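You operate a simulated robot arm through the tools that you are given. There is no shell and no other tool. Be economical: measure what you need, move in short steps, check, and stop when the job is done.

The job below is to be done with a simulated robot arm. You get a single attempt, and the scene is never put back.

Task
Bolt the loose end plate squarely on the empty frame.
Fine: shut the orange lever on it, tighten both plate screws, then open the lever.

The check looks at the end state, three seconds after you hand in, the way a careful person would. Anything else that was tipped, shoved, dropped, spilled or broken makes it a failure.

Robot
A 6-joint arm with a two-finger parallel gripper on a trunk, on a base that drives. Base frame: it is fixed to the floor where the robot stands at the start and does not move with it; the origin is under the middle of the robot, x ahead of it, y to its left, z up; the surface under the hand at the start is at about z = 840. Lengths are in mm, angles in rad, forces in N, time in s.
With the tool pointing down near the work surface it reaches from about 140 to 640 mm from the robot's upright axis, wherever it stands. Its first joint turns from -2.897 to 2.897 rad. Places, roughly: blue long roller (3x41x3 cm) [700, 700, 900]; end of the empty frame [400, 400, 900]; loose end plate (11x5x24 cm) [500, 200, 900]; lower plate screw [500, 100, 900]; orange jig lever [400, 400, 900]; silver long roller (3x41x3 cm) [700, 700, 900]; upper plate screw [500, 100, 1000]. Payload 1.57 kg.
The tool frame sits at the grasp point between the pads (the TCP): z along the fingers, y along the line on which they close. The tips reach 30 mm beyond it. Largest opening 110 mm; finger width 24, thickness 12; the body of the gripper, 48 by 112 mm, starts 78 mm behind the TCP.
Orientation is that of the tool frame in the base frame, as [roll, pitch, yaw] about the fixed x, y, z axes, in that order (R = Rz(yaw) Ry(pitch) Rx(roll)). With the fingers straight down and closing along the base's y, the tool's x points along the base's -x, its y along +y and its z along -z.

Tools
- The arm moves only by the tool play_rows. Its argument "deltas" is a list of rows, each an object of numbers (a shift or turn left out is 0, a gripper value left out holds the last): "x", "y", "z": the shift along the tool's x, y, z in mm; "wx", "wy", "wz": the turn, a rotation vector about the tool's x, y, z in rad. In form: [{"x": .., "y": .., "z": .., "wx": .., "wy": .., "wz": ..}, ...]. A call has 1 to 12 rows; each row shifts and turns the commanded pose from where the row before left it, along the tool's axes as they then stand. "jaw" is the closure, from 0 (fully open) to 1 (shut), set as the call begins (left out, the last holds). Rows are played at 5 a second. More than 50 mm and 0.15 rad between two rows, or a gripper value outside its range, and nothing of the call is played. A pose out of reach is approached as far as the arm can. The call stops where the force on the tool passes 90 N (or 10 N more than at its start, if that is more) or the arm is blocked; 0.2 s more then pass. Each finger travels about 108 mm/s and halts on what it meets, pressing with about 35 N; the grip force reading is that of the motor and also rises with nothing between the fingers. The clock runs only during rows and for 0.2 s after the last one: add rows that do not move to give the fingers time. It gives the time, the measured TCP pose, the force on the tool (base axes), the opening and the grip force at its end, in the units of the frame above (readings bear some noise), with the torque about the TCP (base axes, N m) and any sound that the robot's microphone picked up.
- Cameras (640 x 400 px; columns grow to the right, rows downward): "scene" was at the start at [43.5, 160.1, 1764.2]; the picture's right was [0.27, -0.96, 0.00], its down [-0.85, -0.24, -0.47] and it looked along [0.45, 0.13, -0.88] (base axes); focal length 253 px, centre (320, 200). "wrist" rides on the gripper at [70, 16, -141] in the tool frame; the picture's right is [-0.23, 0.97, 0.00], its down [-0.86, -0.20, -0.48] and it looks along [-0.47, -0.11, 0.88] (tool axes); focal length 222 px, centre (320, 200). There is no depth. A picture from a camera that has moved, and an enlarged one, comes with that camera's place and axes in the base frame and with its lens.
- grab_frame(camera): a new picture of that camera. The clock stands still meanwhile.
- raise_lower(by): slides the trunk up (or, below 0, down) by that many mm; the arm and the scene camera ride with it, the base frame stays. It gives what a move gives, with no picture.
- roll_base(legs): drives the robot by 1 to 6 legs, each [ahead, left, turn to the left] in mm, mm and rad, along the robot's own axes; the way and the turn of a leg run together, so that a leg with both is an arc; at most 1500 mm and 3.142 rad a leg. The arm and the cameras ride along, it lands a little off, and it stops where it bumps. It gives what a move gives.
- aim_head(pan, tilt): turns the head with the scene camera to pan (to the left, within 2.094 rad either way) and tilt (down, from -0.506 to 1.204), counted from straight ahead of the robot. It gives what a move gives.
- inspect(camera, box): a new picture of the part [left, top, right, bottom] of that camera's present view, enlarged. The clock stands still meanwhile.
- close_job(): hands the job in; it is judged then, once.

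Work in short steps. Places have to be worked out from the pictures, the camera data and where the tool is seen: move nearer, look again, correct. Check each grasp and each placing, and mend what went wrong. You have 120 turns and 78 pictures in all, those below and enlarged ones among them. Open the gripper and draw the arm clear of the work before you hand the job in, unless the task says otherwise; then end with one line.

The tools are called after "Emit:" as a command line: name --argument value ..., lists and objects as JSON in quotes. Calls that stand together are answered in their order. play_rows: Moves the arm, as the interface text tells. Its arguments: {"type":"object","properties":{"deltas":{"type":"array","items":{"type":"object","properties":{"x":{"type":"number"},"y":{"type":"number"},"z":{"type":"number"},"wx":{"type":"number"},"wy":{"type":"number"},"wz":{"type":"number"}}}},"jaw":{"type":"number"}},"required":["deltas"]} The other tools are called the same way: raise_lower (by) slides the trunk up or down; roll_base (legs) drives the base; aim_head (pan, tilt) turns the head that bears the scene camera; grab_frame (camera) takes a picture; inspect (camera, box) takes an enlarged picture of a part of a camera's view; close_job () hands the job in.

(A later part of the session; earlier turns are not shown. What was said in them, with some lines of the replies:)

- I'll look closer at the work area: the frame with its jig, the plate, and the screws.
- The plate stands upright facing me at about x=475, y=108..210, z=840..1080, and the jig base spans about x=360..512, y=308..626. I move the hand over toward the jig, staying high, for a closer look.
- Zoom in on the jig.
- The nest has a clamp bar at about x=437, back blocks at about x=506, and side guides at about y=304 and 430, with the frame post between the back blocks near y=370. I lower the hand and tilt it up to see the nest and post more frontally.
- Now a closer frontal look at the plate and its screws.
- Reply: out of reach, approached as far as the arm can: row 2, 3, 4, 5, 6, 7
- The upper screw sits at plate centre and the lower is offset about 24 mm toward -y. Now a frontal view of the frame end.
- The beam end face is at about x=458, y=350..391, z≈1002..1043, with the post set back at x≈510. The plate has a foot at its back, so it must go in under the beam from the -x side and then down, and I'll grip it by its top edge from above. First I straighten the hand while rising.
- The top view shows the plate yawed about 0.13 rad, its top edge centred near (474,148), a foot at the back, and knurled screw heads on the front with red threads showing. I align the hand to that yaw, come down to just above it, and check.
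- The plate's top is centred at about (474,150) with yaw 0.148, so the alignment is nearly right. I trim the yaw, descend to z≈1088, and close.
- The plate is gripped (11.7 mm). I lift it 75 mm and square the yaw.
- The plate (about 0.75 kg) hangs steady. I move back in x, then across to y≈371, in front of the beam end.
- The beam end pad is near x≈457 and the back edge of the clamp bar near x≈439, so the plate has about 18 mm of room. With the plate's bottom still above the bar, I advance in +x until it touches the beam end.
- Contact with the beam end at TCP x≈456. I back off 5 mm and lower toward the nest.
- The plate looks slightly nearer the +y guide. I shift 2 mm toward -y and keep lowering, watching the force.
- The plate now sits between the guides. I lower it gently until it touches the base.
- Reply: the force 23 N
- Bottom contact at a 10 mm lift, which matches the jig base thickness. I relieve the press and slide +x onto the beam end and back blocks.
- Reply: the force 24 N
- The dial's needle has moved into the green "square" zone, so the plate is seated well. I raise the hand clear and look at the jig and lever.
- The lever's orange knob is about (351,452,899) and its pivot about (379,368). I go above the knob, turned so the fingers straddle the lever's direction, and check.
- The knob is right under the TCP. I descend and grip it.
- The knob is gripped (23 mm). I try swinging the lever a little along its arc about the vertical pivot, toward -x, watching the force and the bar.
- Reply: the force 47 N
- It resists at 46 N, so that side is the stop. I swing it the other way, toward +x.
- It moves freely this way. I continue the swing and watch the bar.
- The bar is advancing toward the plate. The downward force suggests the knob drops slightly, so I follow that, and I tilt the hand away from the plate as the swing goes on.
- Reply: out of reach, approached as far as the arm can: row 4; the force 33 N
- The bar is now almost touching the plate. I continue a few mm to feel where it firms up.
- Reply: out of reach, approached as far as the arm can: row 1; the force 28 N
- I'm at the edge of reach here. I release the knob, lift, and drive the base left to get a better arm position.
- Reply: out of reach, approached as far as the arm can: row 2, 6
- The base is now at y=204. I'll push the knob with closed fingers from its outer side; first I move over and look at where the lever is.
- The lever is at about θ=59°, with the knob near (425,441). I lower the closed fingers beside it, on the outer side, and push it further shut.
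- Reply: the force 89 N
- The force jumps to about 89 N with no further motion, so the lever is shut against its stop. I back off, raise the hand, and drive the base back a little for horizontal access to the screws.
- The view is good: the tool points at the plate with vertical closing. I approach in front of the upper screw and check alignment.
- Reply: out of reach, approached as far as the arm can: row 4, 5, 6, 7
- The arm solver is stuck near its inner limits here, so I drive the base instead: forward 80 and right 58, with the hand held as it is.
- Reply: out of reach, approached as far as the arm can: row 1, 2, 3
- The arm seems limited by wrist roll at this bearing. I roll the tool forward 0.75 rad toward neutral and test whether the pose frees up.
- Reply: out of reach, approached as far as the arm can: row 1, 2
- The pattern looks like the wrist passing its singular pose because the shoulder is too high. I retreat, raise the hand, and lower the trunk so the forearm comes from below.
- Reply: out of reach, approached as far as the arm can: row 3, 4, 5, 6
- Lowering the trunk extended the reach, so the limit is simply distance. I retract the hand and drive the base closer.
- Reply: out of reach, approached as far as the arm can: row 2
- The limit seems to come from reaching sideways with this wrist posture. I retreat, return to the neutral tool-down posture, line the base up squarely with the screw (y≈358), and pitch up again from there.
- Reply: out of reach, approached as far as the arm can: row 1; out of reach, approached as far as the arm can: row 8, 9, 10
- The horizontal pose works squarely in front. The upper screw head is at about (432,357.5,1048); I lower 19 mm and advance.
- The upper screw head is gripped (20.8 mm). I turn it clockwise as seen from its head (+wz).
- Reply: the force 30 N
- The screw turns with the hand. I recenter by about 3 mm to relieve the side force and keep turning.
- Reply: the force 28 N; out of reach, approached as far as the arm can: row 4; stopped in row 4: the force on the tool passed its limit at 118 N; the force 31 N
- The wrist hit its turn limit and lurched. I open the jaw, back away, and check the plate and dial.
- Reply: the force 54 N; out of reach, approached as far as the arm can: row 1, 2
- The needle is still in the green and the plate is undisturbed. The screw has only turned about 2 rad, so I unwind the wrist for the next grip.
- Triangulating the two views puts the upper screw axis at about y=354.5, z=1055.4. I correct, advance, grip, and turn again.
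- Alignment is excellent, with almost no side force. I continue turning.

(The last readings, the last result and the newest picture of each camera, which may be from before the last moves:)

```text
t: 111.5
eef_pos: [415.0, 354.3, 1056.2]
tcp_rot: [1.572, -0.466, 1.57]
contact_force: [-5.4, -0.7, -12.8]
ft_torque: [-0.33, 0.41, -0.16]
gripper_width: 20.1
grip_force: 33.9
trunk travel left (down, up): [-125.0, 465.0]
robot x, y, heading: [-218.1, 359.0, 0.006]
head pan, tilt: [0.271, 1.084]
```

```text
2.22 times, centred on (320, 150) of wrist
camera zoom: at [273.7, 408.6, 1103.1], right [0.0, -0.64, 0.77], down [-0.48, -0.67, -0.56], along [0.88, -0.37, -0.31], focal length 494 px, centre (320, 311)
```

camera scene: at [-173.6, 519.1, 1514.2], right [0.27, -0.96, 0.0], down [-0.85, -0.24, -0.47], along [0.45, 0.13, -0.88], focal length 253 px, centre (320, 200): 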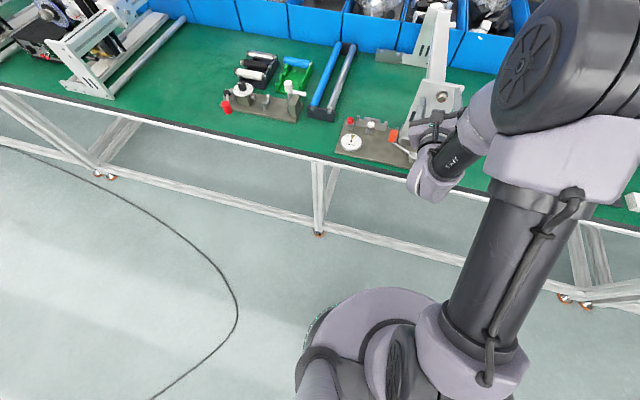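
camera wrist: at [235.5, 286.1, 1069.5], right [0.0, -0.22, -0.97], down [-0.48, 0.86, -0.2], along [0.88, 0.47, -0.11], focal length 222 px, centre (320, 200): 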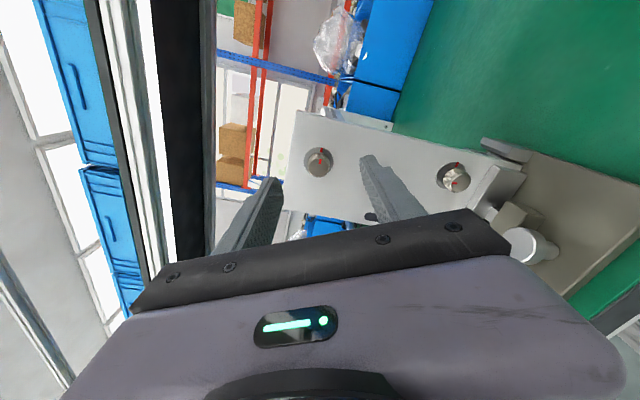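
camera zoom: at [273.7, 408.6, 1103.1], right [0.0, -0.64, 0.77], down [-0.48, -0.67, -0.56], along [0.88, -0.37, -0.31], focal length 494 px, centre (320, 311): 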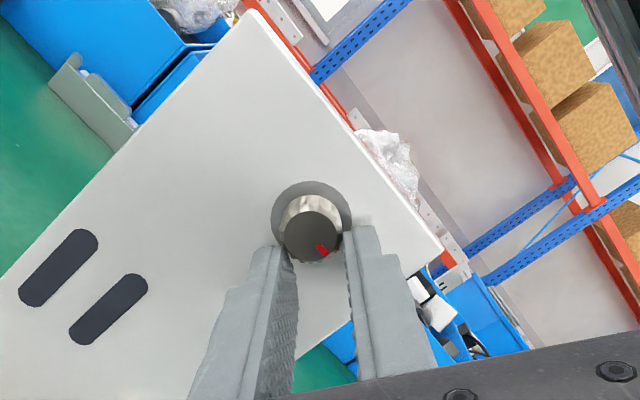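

The head has moved inward and the fingers hold only its edge. I advance 3 mm and feel for tightness with a few more steps.

Emit:
play_rows --deltas '[{}, {}, {}]' --jaw 0.7

Emit:
play_rows --deltas '[{"z": 3}, {}]'

Emit:
play_rows --deltas '[{}, {}, {"wz": 0.12}, {"wz": 0.12}, {}]' --jaw 1

```text
t: 112.3
eef_pos: [414.8, 354.6, 1058.1]
tcp_rot: [1.569, -0.464, 1.569]
contact_force: [-0.1, 1.5, -0.3]
ft_torque: [0.01, -0.01, 0.0]
gripper_width: 34.1
grip_force: 0.6
trunk travel left (down, up): [-125.0, 465.0]
robot x, y, heading: [-216.4, 359.8, 0.008]
head pan, tilt: [0.271, 1.084]
```

```text
t: 112.9
eef_pos: [417.4, 353.6, 1057.6]
tcp_rot: [1.571, -0.465, 1.569]
contact_force: [-0.2, -0.1, -0.5]
ft_torque: [-0.01, 0.01, 0.02]
gripper_width: 33.4
grip_force: 0.2
trunk travel left (down, up): [-125.0, 465.0]
robot x, y, heading: [-216.4, 357.8, 0.006]
head pan, tilt: [0.271, 1.084]
```

```text
t: 114.1
eef_pos: [416.5, 354.5, 1057.5]
tcp_rot: [1.571, -0.708, 1.572]
contact_force: [0.8, -0.6, 1.2]
ft_torque: [-0.24, 0.13, -0.14]
gripper_width: 20.7
grip_force: 33.7
trunk travel left (down, up): [-125.0, 465.0]
robot x, y, heading: [-217.6, 359.1, 0.007]
head pan, tilt: [0.271, 1.084]
```

Emit:
inspect --camera "wrist" --box '[220, 60, 420, 240]'

```text
2.22 times, centred on (320, 150) of wrist
camera zoom: at [276.9, 395.8, 1114.9], right [0.0, -0.8, 0.59], down [-0.48, -0.52, -0.71], along [0.88, -0.28, -0.39], focal length 494 px, centre (320, 311)
```

zoom: 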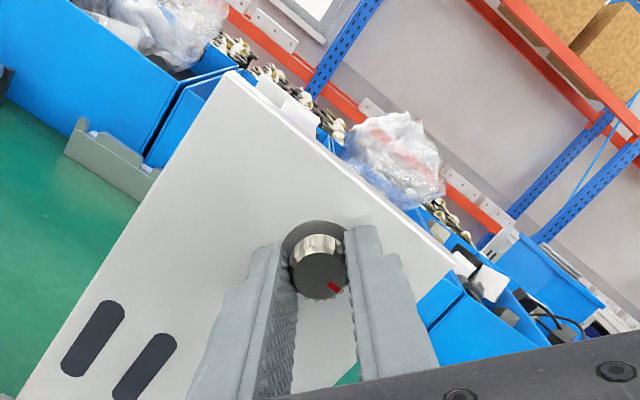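

Comparing views, the head's red mark stayed at 3 o'clock, lined up with the plate's reference mark, while the fingers slipped over it. So the upper screw was tight after the first 120° turn. I open, back off, unwind, and verify.

Emit:
play_rows --deltas '[{}, {}, {"z": -25}, {"z": -20}, {"wz": -0.14}, {"wz": -0.14}, {"wz": -0.14}, {"wz": -0.14}, {"wz": -0.14}, {"wz": -0.14}, {"wz": -0.14}]' --jaw 0.62

Emit:
play_rows --deltas '[{"wz": -0.14}, {"wz": -0.14}, {"wz": -0.14}, {"wz": -0.14}, {"wz": -0.14}, {"wz": -0.14}, {"wz": -0.14}, {"wz": -0.14}, {"wz": -0.14}, {}]'

Emit:
inspect --camera "wrist" --box '[200, 0, 440, 240]'

```text
t: 116.5
eef_pos: [370.6, 353.8, 1056.8]
tcp_rot: [1.571, 0.279, 1.569]
contact_force: [-0.2, -0.1, 0.3]
ft_torque: [0.0, -0.02, -0.02]
gripper_width: 41.8
grip_force: 0.0
trunk travel left (down, up): [-125.0, 465.0]
robot x, y, heading: [-214.8, 355.4, 0.007]
head pan, tilt: [0.271, 1.084]
```

```text
t: 118.7
eef_pos: [372.0, 355.2, 1057.6]
tcp_rot: [1.545, 1.538, 1.545]
contact_force: [-0.2, -0.4, 0.7]
ft_torque: [-0.01, -0.02, -0.01]
gripper_width: 41.9
grip_force: 0.1
trunk travel left (down, up): [-125.0, 465.0]
robot x, y, heading: [-213.5, 361.0, 0.006]
head pan, tilt: [0.271, 1.084]
```

```text
1.67 times, centred on (320, 120) of wrist
camera zoom: at [231.4, 372.2, 988.2], right [0.0, 0.97, 0.26], down [-0.48, -0.23, 0.85], along [0.88, -0.13, 0.46], focal length 370 px, centre (320, 333)
```

zoom: 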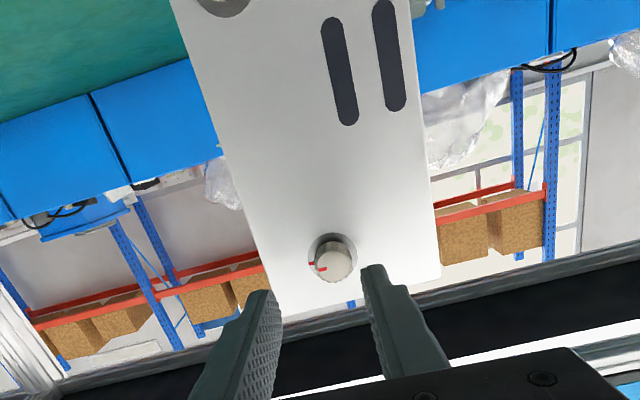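

The upper head's mark is exactly aligned with the plate's reference mark, so it is tight. I move down to the lower screw at about y=339.7, z=920 and pre-wind the wrist.

Emit:
play_rows --deltas '[{"x": 34, "y": -4}, {"x": 34, "y": -4}, {"x": 34, "y": -4}, {"x": 35, "y": -4}, {"wz": -0.14}, {"wz": -0.14}, {"wz": -0.14}, {"wz": -0.14}, {"wz": -0.14}, {"wz": -0.14}, {"wz": -0.14}, {}]'

Emit:
grab_frame --camera "wrist"

```text
t: 121.3
eef_pos: [372.2, 343.2, 920.5]
tcp_rot: [-1.568, 0.626, -1.571]
contact_force: [0.4, 0.2, 0.6]
ft_torque: [0.0, -0.03, 0.02]
gripper_width: 41.7
grip_force: 0.0
trunk travel left (down, up): [-125.0, 465.0]
robot x, y, heading: [-211.4, 356.2, 0.007]
head pan, tilt: [0.271, 1.084]
```

```text
9 pictures are left
camera wrist: at [231.3, 295.9, 866.5], right [0.0, 0.75, -0.66], down [-0.48, 0.58, 0.66], along [0.88, 0.31, 0.36], focal length 222 px, centre (320, 200)
```

wrist: 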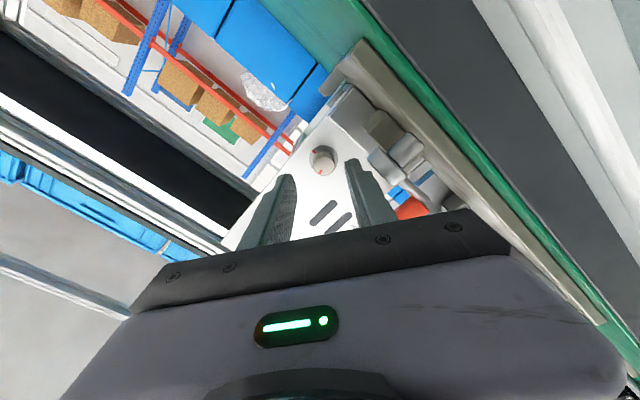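

Emit:
play_rows --deltas '[{"x": 4.8, "y": 2.7}, {"z": 20}, {}]'

Emit:
inspect --camera "wrist" --box '[240, 80, 400, 240]'

```text
t: 122.1
eef_pos: [391.9, 340.6, 915.3]
tcp_rot: [-1.568, 0.626, -1.572]
contact_force: [-0.9, -4.4, 3.4]
ft_torque: [-0.11, 0.04, 0.03]
gripper_width: 37.2
grip_force: 0.0
trunk travel left (down, up): [-125.0, 465.0]
robot x, y, heading: [-218.8, 357.0, 0.011]
head pan, tilt: [0.271, 1.084]
```

```text
2.50 times, centred on (320, 160) of wrist
camera zoom: at [250.7, 293.3, 861.7], right [0.0, 0.76, -0.66], down [-0.48, 0.58, 0.66], along [0.88, 0.31, 0.36], focal length 555 px, centre (320, 300)
```

zoom: 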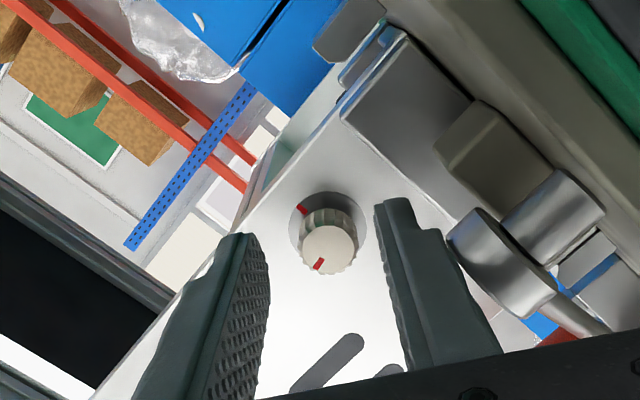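

The finger grazes the lever hub in this orientation. I back off, roll to an orientation that clears it (about -2.25 rad), and recheck alignment.

Emit:
play_rows --deltas '[{"z": -20}, {"wz": -0.145}, {"wz": -0.145}, {"wz": -0.145}, {"wz": -0.145}, {"wz": -0.145}, {"wz": -0.145}, {"wz": -0.145}, {"wz": -0.145}, {"wz": -0.145}, {}]'

Emit:
inspect --camera "wrist" --box '[200, 60, 440, 240]'

```text
t: 124.5
eef_pos: [372.5, 341.3, 913.3]
tcp_rot: [-1.569, -0.68, -1.572]
contact_force: [0.2, 0.5, -0.3]
ft_torque: [-0.01, 0.0, 0.01]
gripper_width: 41.6
grip_force: 0.1
trunk travel left (down, up): [-125.0, 465.0]
robot x, y, heading: [-212.4, 358.4, 0.012]
head pan, tilt: [0.271, 1.084]
```

```text
2.22 times, centred on (320, 150) of wrist
camera zoom: at [230.9, 275.7, 946.0], right [0.0, -0.44, -0.9], down [-0.48, 0.79, -0.38], along [0.88, 0.43, -0.21], focal length 494 px, centre (320, 311)
```

zoom: 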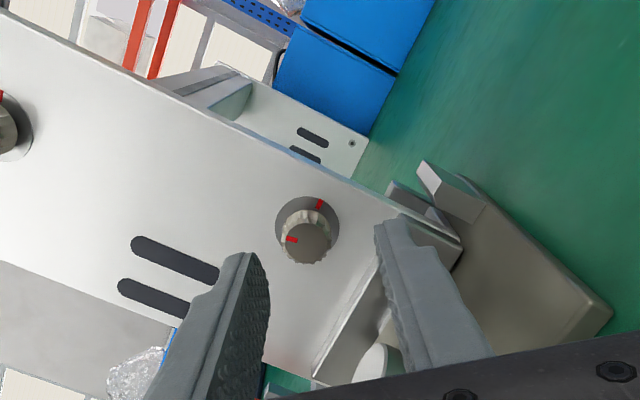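

The lower screw axis is offset about +3.5 mm in y and +5 mm in z. I correct, advance, and grip.

Emit:
play_rows --deltas '[{"x": 0.3, "y": -5.9}, {"z": 20}, {"z": 20}, {}]'

Emit:
play_rows --deltas '[{}, {}, {}]' --jaw 1

```text
t: 125.5
eef_pos: [413.0, 346.1, 916.6]
tcp_rot: [-1.569, -0.679, -1.573]
contact_force: [0.1, 0.1, 0.0]
ft_torque: [0.01, -0.02, 0.03]
gripper_width: 41.8
grip_force: 0.0
trunk travel left (down, up): [-125.0, 465.0]
robot x, y, heading: [-215.8, 359.1, 0.001]
head pan, tilt: [0.271, 1.084]
```

```text
t: 126.3
eef_pos: [412.7, 346.0, 918.4]
tcp_rot: [-1.568, -0.678, -1.573]
contact_force: [1.6, 2.8, 4.5]
ft_torque: [0.01, -0.15, 0.03]
gripper_width: 20.8
grip_force: 34.1
trunk travel left (down, up): [-125.0, 465.0]
robot x, y, heading: [-213.0, 358.4, 0.002]
head pan, tilt: [0.271, 1.084]
```

Gripped at 20.8 mm with little force. I turn clockwise about 2.4 rad.

Emit:
play_rows --deltas '[{"wz": 0.14}, {"wz": 0.14}, {"wz": 0.14}, {"wz": 0.14}, {"wz": 0.14}, {"wz": 0.14}, {"wz": 0.14}, {"wz": 0.14}, {}]'

Emit:
play_rows --deltas '[{"wz": 0.14}, {"wz": 0.14}, {"wz": 0.14}, {"wz": 0.14}, {"wz": 0.14}, {"wz": 0.14}, {"wz": 0.14}, {"wz": 0.14}, {"wz": 0.14}, {}]'

Emit:
inspect --camera "wrist" --box '[240, 80, 400, 240]'

```text
t: 128.3
eef_pos: [413.3, 344.0, 917.8]
tcp_rot: [-1.571, 0.443, -1.572]
contact_force: [15.3, 5.7, -2.1]
ft_torque: [-0.06, 0.01, 0.34]
gripper_width: 20.9
grip_force: 34.4
trunk travel left (down, up): [-125.0, 465.0]
robot x, y, heading: [-215.1, 359.0, 0.003]
head pan, tilt: [0.271, 1.084]
```

```text
t: 130.5
eef_pos: [412.3, 345.9, 919.4]
tcp_rot: [1.56, 1.439, 1.559]
contact_force: [3.7, 10.1, 1.1]
ft_torque: [-0.06, -0.04, 0.24]
gripper_width: 20.9
grip_force: 34.3
trunk travel left (down, up): [-125.0, 465.0]
robot x, y, heading: [-219.6, 360.1, 0.008]
head pan, tilt: [0.271, 1.084]
```

```text
2.50 times, centred on (320, 160) of wrist
camera zoom: at [271.8, 370.0, 853.2], right [0.0, 0.94, 0.35], down [-0.48, -0.31, 0.82], along [0.88, -0.17, 0.45], focal length 555 px, centre (320, 300)
```

zoom: 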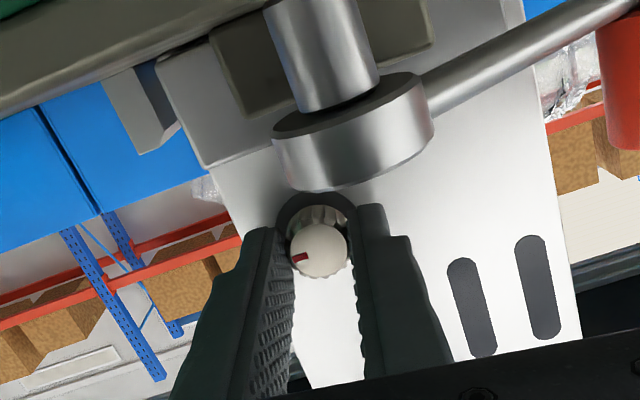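

The lower head's mark now points at 3 o'clock too, aligned with its reference, and slipped the last 27°, so it is tight. I open slightly and back straight out.

Emit:
play_rows --deltas '[{}, {}, {"z": -25}, {"z": -25}, {"z": -30}, {"z": -30}, {}]' --jaw 0.72

Emit:
grab_frame --camera "wrist"

```text
t: 132.1
eef_pos: [301.1, 345.2, 920.5]
tcp_rot: [1.567, 1.44, 1.567]
contact_force: [-0.2, -0.8, 0.7]
ft_torque: [0.03, -0.01, 0.03]
gripper_width: 30.7
grip_force: 0.1
trunk travel left (down, up): [-125.0, 465.0]
robot x, y, heading: [-218.2, 359.3, 0.011]
head pan, tilt: [0.271, 1.084]
```

```text
5 pictures are left
camera wrist: at [161.2, 370.2, 853.2], right [0.0, 0.94, 0.35], down [-0.48, -0.31, 0.82], along [0.88, -0.17, 0.45], focal length 222 px, centre (320, 200)
```

wrist: 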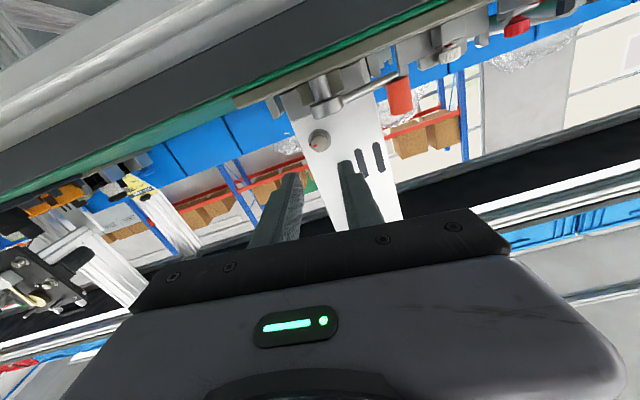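

The plate is fully fastened. Now I open the lever: raise the hand, return it to tool-down with closing along x, and bring the base nearer.

Emit:
play_rows --deltas '[{"x": -44.6, "y": 5.8}, {"x": -44.6, "y": 5.8}, {"x": -44.6, "y": 5.8}, {"x": -44.6, "y": 5.8}, {"x": -20, "y": 2.6}, {}]'

Emit:
play_rows --deltas '[{"wz": -0.1417}, {"wz": -0.1417}, {"wz": -0.1417}, {"wz": -0.1417}, {"wz": -0.1417}, {"wz": -0.1417}, {"wz": -0.1417}, {"wz": -0.1417}, {"wz": -0.1417}, {"wz": -0.1417}, {"wz": -0.1417}, {"wz": -0.1417}]'

Emit:
play_rows --deltas '[{"wx": -0.1428}, {"wx": -0.1428}, {"wx": -0.1428}, {"wx": -0.1428}, {"wx": -0.1428}, {"wx": -0.1428}, {"wx": -0.1428}, {"wx": -0.1428}, {"wx": -0.1428}, {"wx": -0.1428}, {"wx": -0.1428}, {}]'

```text
t: 133.5
eef_pos: [317.2, 342.6, 1118.2]
tcp_rot: [1.566, 1.438, 1.567]
contact_force: [0.6, 0.8, 0.6]
ft_torque: [0.04, 0.02, 0.01]
gripper_width: 31.1
grip_force: 0.1
out of reach, approached as far as the arm can: row 3, 4
trunk travel left (down, up): [-125.0, 465.0]
robot x, y, heading: [-211.7, 356.9, 0.011]
head pan, tilt: [0.271, 1.084]
```

```text
t: 136.1
eef_pos: [315.8, 344.2, 1117.2]
tcp_rot: [-1.572, -0.001, -1.57]
contact_force: [1.3, 0.3, 0.0]
ft_torque: [-0.01, -0.01, 0.01]
gripper_width: 30.8
grip_force: 0.1
trunk travel left (down, up): [-125.0, 465.0]
robot x, y, heading: [-214.5, 360.1, 0.009]
head pan, tilt: [0.271, 1.084]
```

```text
t: 138.7
eef_pos: [315.5, 342.5, 1117.4]
tcp_rot: [-3.141, 0.001, -1.571]
contact_force: [0.0, 0.5, -0.8]
ft_torque: [-0.01, 0.0, -0.02]
gripper_width: 30.6
grip_force: 0.1
out of reach, approached as far as the arm can: row 6
trunk travel left (down, up): [-125.0, 465.0]
robot x, y, heading: [-217.1, 363.3, 0.008]
head pan, tilt: [0.271, 1.084]
```

Emit:
play_rows --deltas '[{"x": -33}, {"x": -33}, {"x": -33}, {}]'

Emit:
roll_base --legs '[[110, 0, 0]]'

Emit:
inspect --camera "wrist" --box '[200, 40, 440, 240]'

```text
t: 139.7
eef_pos: [314.9, 443.7, 1115.6]
tcp_rot: [-3.139, 0.0, -1.571]
contact_force: [-0.2, -0.4, -0.4]
ft_torque: [0.0, 0.01, -0.03]
gripper_width: 31.0
grip_force: 0.0
trunk travel left (down, up): [-125.0, 465.0]
robot x, y, heading: [-218.0, 361.9, 0.002]
head pan, tilt: [0.271, 1.084]
```

```text
t: 140.9
eef_pos: [422.6, 442.4, 1115.1]
tcp_rot: [3.141, -0.001, -1.574]
contact_force: [0.4, 0.9, -0.3]
ft_torque: [0.02, 0.03, 0.04]
gripper_width: 30.9
grip_force: 0.0
trunk travel left (down, up): [-125.0, 465.0]
robot x, y, heading: [-109.6, 362.0, 0.007]
head pan, tilt: [0.271, 1.084]
```

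```text
2.00 times, centred on (320, 140) of wrist
camera zoom: at [408.2, 371.6, 1257.7], right [-0.97, 0.23, 0.0], down [0.2, 0.85, 0.48], along [0.11, 0.47, -0.88], focal length 444 px, centre (320, 320)
```

zoom: 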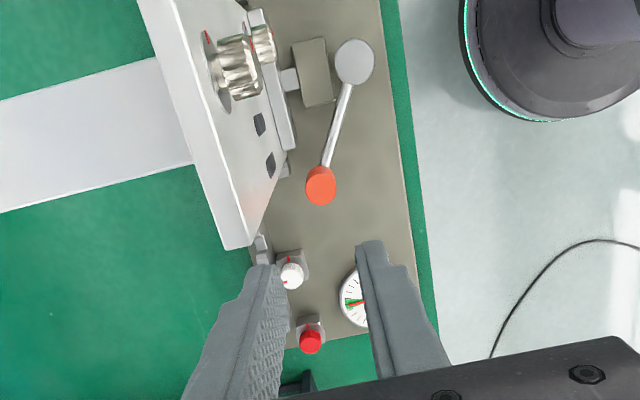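

The knob is at (424,442), right under the TCP, and the plate's +y edge is at y≈421. I tilt the hand away from the plate, descend, and grip the knob.

Emit:
play_rows --deltas '[{"wy": 0.125}, {"wy": 0.125}, {"z": 48.4, "x": -12.4}, {"z": 48.4, "x": -12.4}, {"z": 48.4, "x": -12.4}, {}]' --jaw 0.58

Emit:
play_rows --deltas '[{"z": 24, "x": -6.2}, {"z": 24, "x": -6.2}, {}]'

Emit:
play_rows --deltas '[{}, {}, {}]' --jaw 1

```text
t: 141.7
eef_pos: [427.1, 442.3, 1109.9]
tcp_rot: [-3.099, -0.248, -1.577]
contact_force: [-11.4, 3.4, 40.4]
ft_torque: [-0.69, -0.45, -0.03]
gripper_width: 35.3
grip_force: 0.1
trunk travel left (down, up): [-125.0, 465.0]
robot x, y, heading: [-105.6, 359.3, 0.007]
head pan, tilt: [0.271, 1.084]
stopped in row 3: the force on the tool passed its limit at 132 N (the readings are from after the stop); the commanded pose is now the measured one
```

```text
t: 142.0
eef_pos: [437.3, 443.9, 1099.5]
tcp_rot: [-3.09, -0.252, -1.573]
contact_force: [1.2, 0.7, -1.1]
ft_torque: [-0.04, 0.15, -0.04]
gripper_width: 46.0
grip_force: 0.1
trunk travel left (down, up): [-125.0, 465.0]
robot x, y, heading: [-104.4, 361.7, 0.002]
head pan, tilt: [0.271, 1.084]
stopped in row 1: the force on the tool passed its limit at 119 N (the readings are from after the stop); the commanded pose is now the measured one
```

```text
t: 142.8
eef_pos: [443.5, 442.7, 1102.8]
tcp_rot: [-3.077, -0.252, -1.568]
contact_force: [69.4, 1.8, 20.6]
ft_torque: [-1.03, -1.94, 1.31]
gripper_width: 26.0
grip_force: 34.9
trunk travel left (down, up): [-125.0, 465.0]
robot x, y, heading: [-103.9, 359.9, 0.003]
head pan, tilt: [0.271, 1.084]
```

Unexpected contact. I must see what the hand touched before moving on.

Emit:
grab_frame --camera "wrist"

```text
3 pictures are left
camera wrist: at [419.8, 408.9, 1256.1], right [-0.97, 0.2, -0.12], down [0.17, 0.95, 0.26], along [0.17, 0.24, -0.96], focal length 222 px, centre (320, 200)
```

wrist: 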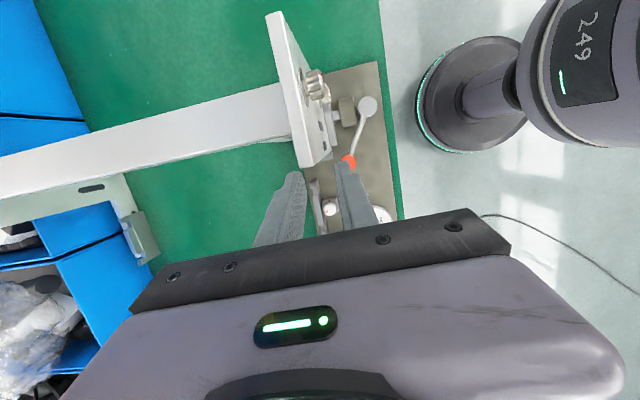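

The fingers are straddling the plate's +y corner; the tilt brought the tips over it. I open fully and lift straight up.

Emit:
play_rows --deltas '[{}, {}, {}]' --jaw 0.3

Emit:
play_rows --deltas '[{"z": -20, "x": 5}, {"z": -30, "x": 7.5}, {"z": -30, "x": 7.5}, {}]'

Emit:
inspect --camera "wrist" --box '[220, 20, 440, 240]'

```text
t: 143.6
eef_pos: [433.2, 442.2, 1103.5]
tcp_rot: [-3.086, -0.25, -1.573]
contact_force: [0.4, 0.6, 0.4]
ft_torque: [0.0, -0.01, -0.01]
gripper_width: 77.1
grip_force: 0.0
trunk travel left (down, up): [-125.0, 465.0]
robot x, y, heading: [-110.0, 360.1, 0.006]
head pan, tilt: [0.271, 1.084]
```

```text
t: 144.6
eef_pos: [428.1, 445.1, 1186.0]
tcp_rot: [-3.083, -0.249, -1.575]
contact_force: [-0.2, 0.0, 0.2]
ft_torque: [-0.01, -0.01, -0.01]
gripper_width: 76.7
grip_force: 0.1
trunk travel left (down, up): [-125.0, 465.0]
robot x, y, heading: [-107.6, 358.3, 0.007]
head pan, tilt: [0.271, 1.084]
```

```text
1.82 times, centred on (330, 130) of wrist
camera zoom: at [405.3, 411.4, 1339.6], right [-0.97, 0.21, -0.11], down [0.18, 0.95, 0.26], along [0.16, 0.24, -0.96], focal length 404 px, centre (302, 327)
```

zoom: 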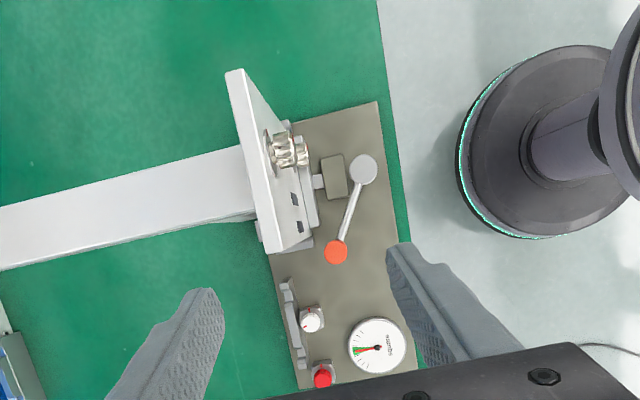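

The plate is still firmly seated and the needle is in the green. I use a much smaller tilt (0.1 rad), keep the hand at y≈446 to clear the plate's edge at y≈421, and descend again.

Emit:
play_rows --deltas '[{"wx": -0.0586}, {"wy": -0.149}, {"y": 4, "x": -1.5}, {"z": 40, "x": -4}, {"z": 40, "x": -4}, {}]' --jaw 0.58

Emit:
play_rows --deltas '[{"z": 25, "x": -2.5}, {"z": 25, "x": -2.5}, {}]'

```text
t: 146.0
eef_pos: [426.0, 444.6, 1102.5]
tcp_rot: [3.139, -0.099, -1.574]
contact_force: [0.0, 0.6, 0.8]
ft_torque: [0.01, 0.0, 0.03]
gripper_width: 46.2
grip_force: 0.1
trunk travel left (down, up): [-125.0, 465.0]
robot x, y, heading: [-108.0, 357.1, 0.009]
head pan, tilt: [0.271, 1.084]
```

```text
t: 146.8
eef_pos: [424.5, 443.8, 1053.5]
tcp_rot: [3.14, -0.1, -1.575]
contact_force: [0.9, 0.2, -0.4]
ft_torque: [-0.01, -0.02, 0.03]
gripper_width: 46.1
grip_force: 0.1
trunk travel left (down, up): [-125.0, 465.0]
robot x, y, heading: [-110.2, 357.1, 0.003]
head pan, tilt: [0.271, 1.084]
```

Clear so far. I nudge +2 mm in y and continue down.

Emit:
play_rows --deltas '[{"z": 25, "x": -4.5}, {"z": 25, "x": -2.5}, {"z": 20, "x": -2}, {}]'

Emit:
play_rows --deltas '[{"z": 22, "x": -2.2}, {"z": 22, "x": -2.2}, {"z": 22, "x": -2.2}, {}]'

Emit:
play_rows --deltas '[{}, {}, {}]' --jaw 1

```text
t: 147.8
eef_pos: [425.0, 446.0, 984.4]
tcp_rot: [3.141, -0.1, -1.574]
contact_force: [-0.3, 0.1, 0.3]
ft_torque: [0.0, -0.04, -0.01]
gripper_width: 46.3
grip_force: 0.0
trunk travel left (down, up): [-125.0, 465.0]
robot x, y, heading: [-105.2, 361.4, 0.007]
head pan, tilt: [0.271, 1.084]
```

```text
t: 148.8
eef_pos: [426.1, 447.5, 918.7]
tcp_rot: [3.141, -0.098, -1.574]
contact_force: [-0.6, -0.3, -0.3]
ft_torque: [0.01, 0.01, -0.03]
gripper_width: 46.5
grip_force: 0.0
trunk travel left (down, up): [-125.0, 465.0]
robot x, y, heading: [-108.6, 356.9, 0.008]
head pan, tilt: [0.271, 1.084]
```

```text
t: 149.6
eef_pos: [423.3, 447.4, 919.0]
tcp_rot: [3.138, -0.1, -1.576]
contact_force: [-12.4, -0.8, -7.7]
ft_torque: [0.05, 0.07, -0.27]
gripper_width: 23.1
grip_force: 35.6
trunk travel left (down, up): [-125.0, 465.0]
robot x, y, heading: [-106.9, 359.8, 0.005]
head pan, tilt: [0.271, 1.084]
```

The knob is gripped (23.1 mm). I swing the lever back along its arc to the open stop.

Emit:
play_rows --deltas '[{"y": 4.7, "x": -2.5, "z": -0.3}, {"y": 4.8, "x": -2.4, "z": -0.3}, {"y": 5, "x": -2, "z": -0.3}, {"y": 5, "x": -1.8, "z": -0.3}, {}]'

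Emit:
play_rows --deltas '[{"y": 10.4, "x": -2.5, "z": -0.5}, {"y": 10.6, "x": -1.2, "z": -0.5}, {"y": 10.7, "x": 0.1, "z": -0.5}, {}]'

```text
t: 150.8
eef_pos: [405.5, 456.4, 918.2]
tcp_rot: [3.141, -0.099, -1.574]
contact_force: [8.4, 8.6, 9.8]
ft_torque: [0.08, 0.31, 0.44]
gripper_width: 23.3
grip_force: 35.8
trunk travel left (down, up): [-125.0, 465.0]
robot x, y, heading: [-106.1, 361.2, 0.008]
head pan, tilt: [0.271, 1.084]
```

```text
t: 151.8
eef_pos: [373.2, 460.4, 917.7]
tcp_rot: [3.136, -0.1, -1.576]
contact_force: [0.6, -4.3, -23.3]
ft_torque: [0.0, -0.62, 0.12]
gripper_width: 22.9
grip_force: 35.4
trunk travel left (down, up): [-125.0, 465.0]
robot x, y, heading: [-106.9, 360.4, 0.001]
head pan, tilt: [0.271, 1.084]
```

Emit:
play_rows --deltas '[{"z": 3}, {"y": 10.6, "x": 1.4}, {"y": 10.3, "x": 2.7}, {"y": 5, "x": 1.8}, {}]'

```text
t: 153.0
eef_pos: [349.8, 455.4, 916.2]
tcp_rot: [-3.14, -0.099, -1.572]
contact_force: [17.7, 12.7, 10.7]
ft_torque: [0.76, 0.04, 0.14]
gripper_width: 23.2
grip_force: 35.7
trunk travel left (down, up): [-125.0, 465.0]
robot x, y, heading: [-106.3, 359.3, 0.004]
head pan, tilt: [0.271, 1.084]
```

The lever is at its open stop with force building. I release and lift well clear, then check.

Emit:
play_rows --deltas '[{}, {}, {}, {"z": -40}, {"z": -45}, {"z": -45}, {"z": -45}, {"z": -45}, {"y": 40}, {"y": 40}]' --jaw 0.5

Emit:
grab_frame --camera "wrist"

```text
t: 155.2
eef_pos: [266.3, 478.1, 1134.7]
tcp_rot: [3.141, -0.104, -1.575]
contact_force: [0.0, 0.2, 0.3]
ft_torque: [-0.03, -0.01, 0.0]
gripper_width: 55.2
grip_force: 0.1
trunk travel left (down, up): [-125.0, 465.0]
robot x, y, heading: [-105.3, 354.9, 0.006]
head pan, tilt: [0.271, 1.084]
```

```text
1 pictures are left
camera wrist: at [251.5, 421.8, 1283.9], right [-0.97, 0.23, -0.02], down [0.2, 0.9, 0.39], along [0.11, 0.38, -0.92], focal length 222 px, centre (320, 200)
```

wrist: 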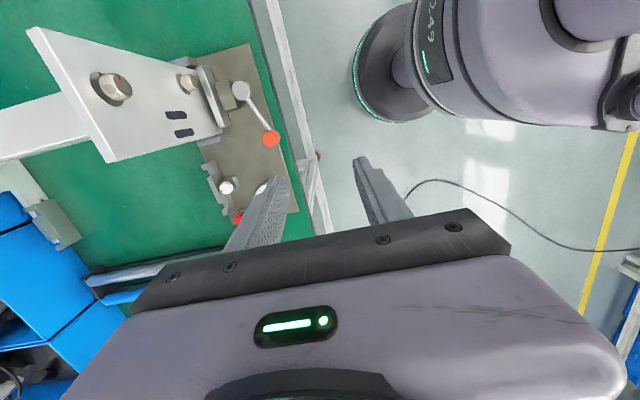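

The lever is back in its open position and the plate stands firm. I shift the hand clear and use the last picture to check the dial and both screws.

Emit:
play_rows --deltas '[{"x": -45}, {"x": -45}, {}]' --jaw 0.3

Emit:
inspect --camera "wrist" --box '[10, 0, 310, 190]'

```text
t: 156.0
eef_pos: [271.1, 566.6, 1126.4]
tcp_rot: [-3.141, -0.1, -1.573]
contact_force: [0.0, -0.3, -0.1]
ft_torque: [0.01, -0.02, 0.03]
gripper_width: 77.2
grip_force: 0.0
trunk travel left (down, up): [-125.0, 465.0]
robot x, y, heading: [-107.4, 362.7, 0.005]
head pan, tilt: [0.271, 1.084]
```

```text
2.11 times, centred on (160, 95) of wrist
camera zoom: at [256.1, 510.7, 1274.2], right [-0.97, 0.23, -0.02], down [0.2, 0.9, 0.39], along [0.11, 0.38, -0.92], focal length 468 px, centre (657, 421)
```

zoom: 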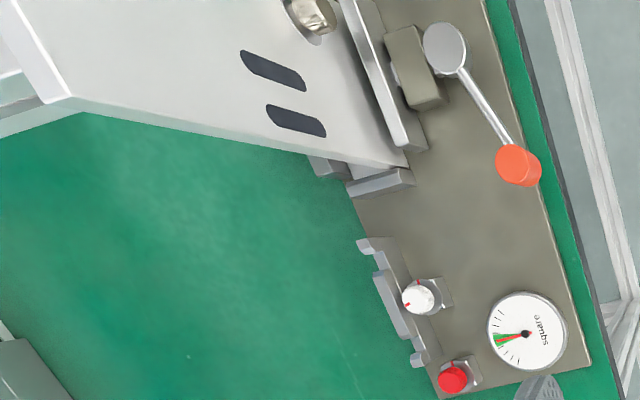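

The needle is in the green, the lever is open with its bar retracted, the plate is seated and screwed, and the hand is clear. I hand the job in.

Emit:
close_job

```text
The job is handed in.
```

The end plate is seated on the empty frame and both screws are tight. Each screw head's mark lines up with its mark on the plate. The lever is open again and the dial still reads square. While moving to reopen the lever, the gripper hit the plate's corner at about 130 N and briefly closed on it. The plate held and I saw no damage.
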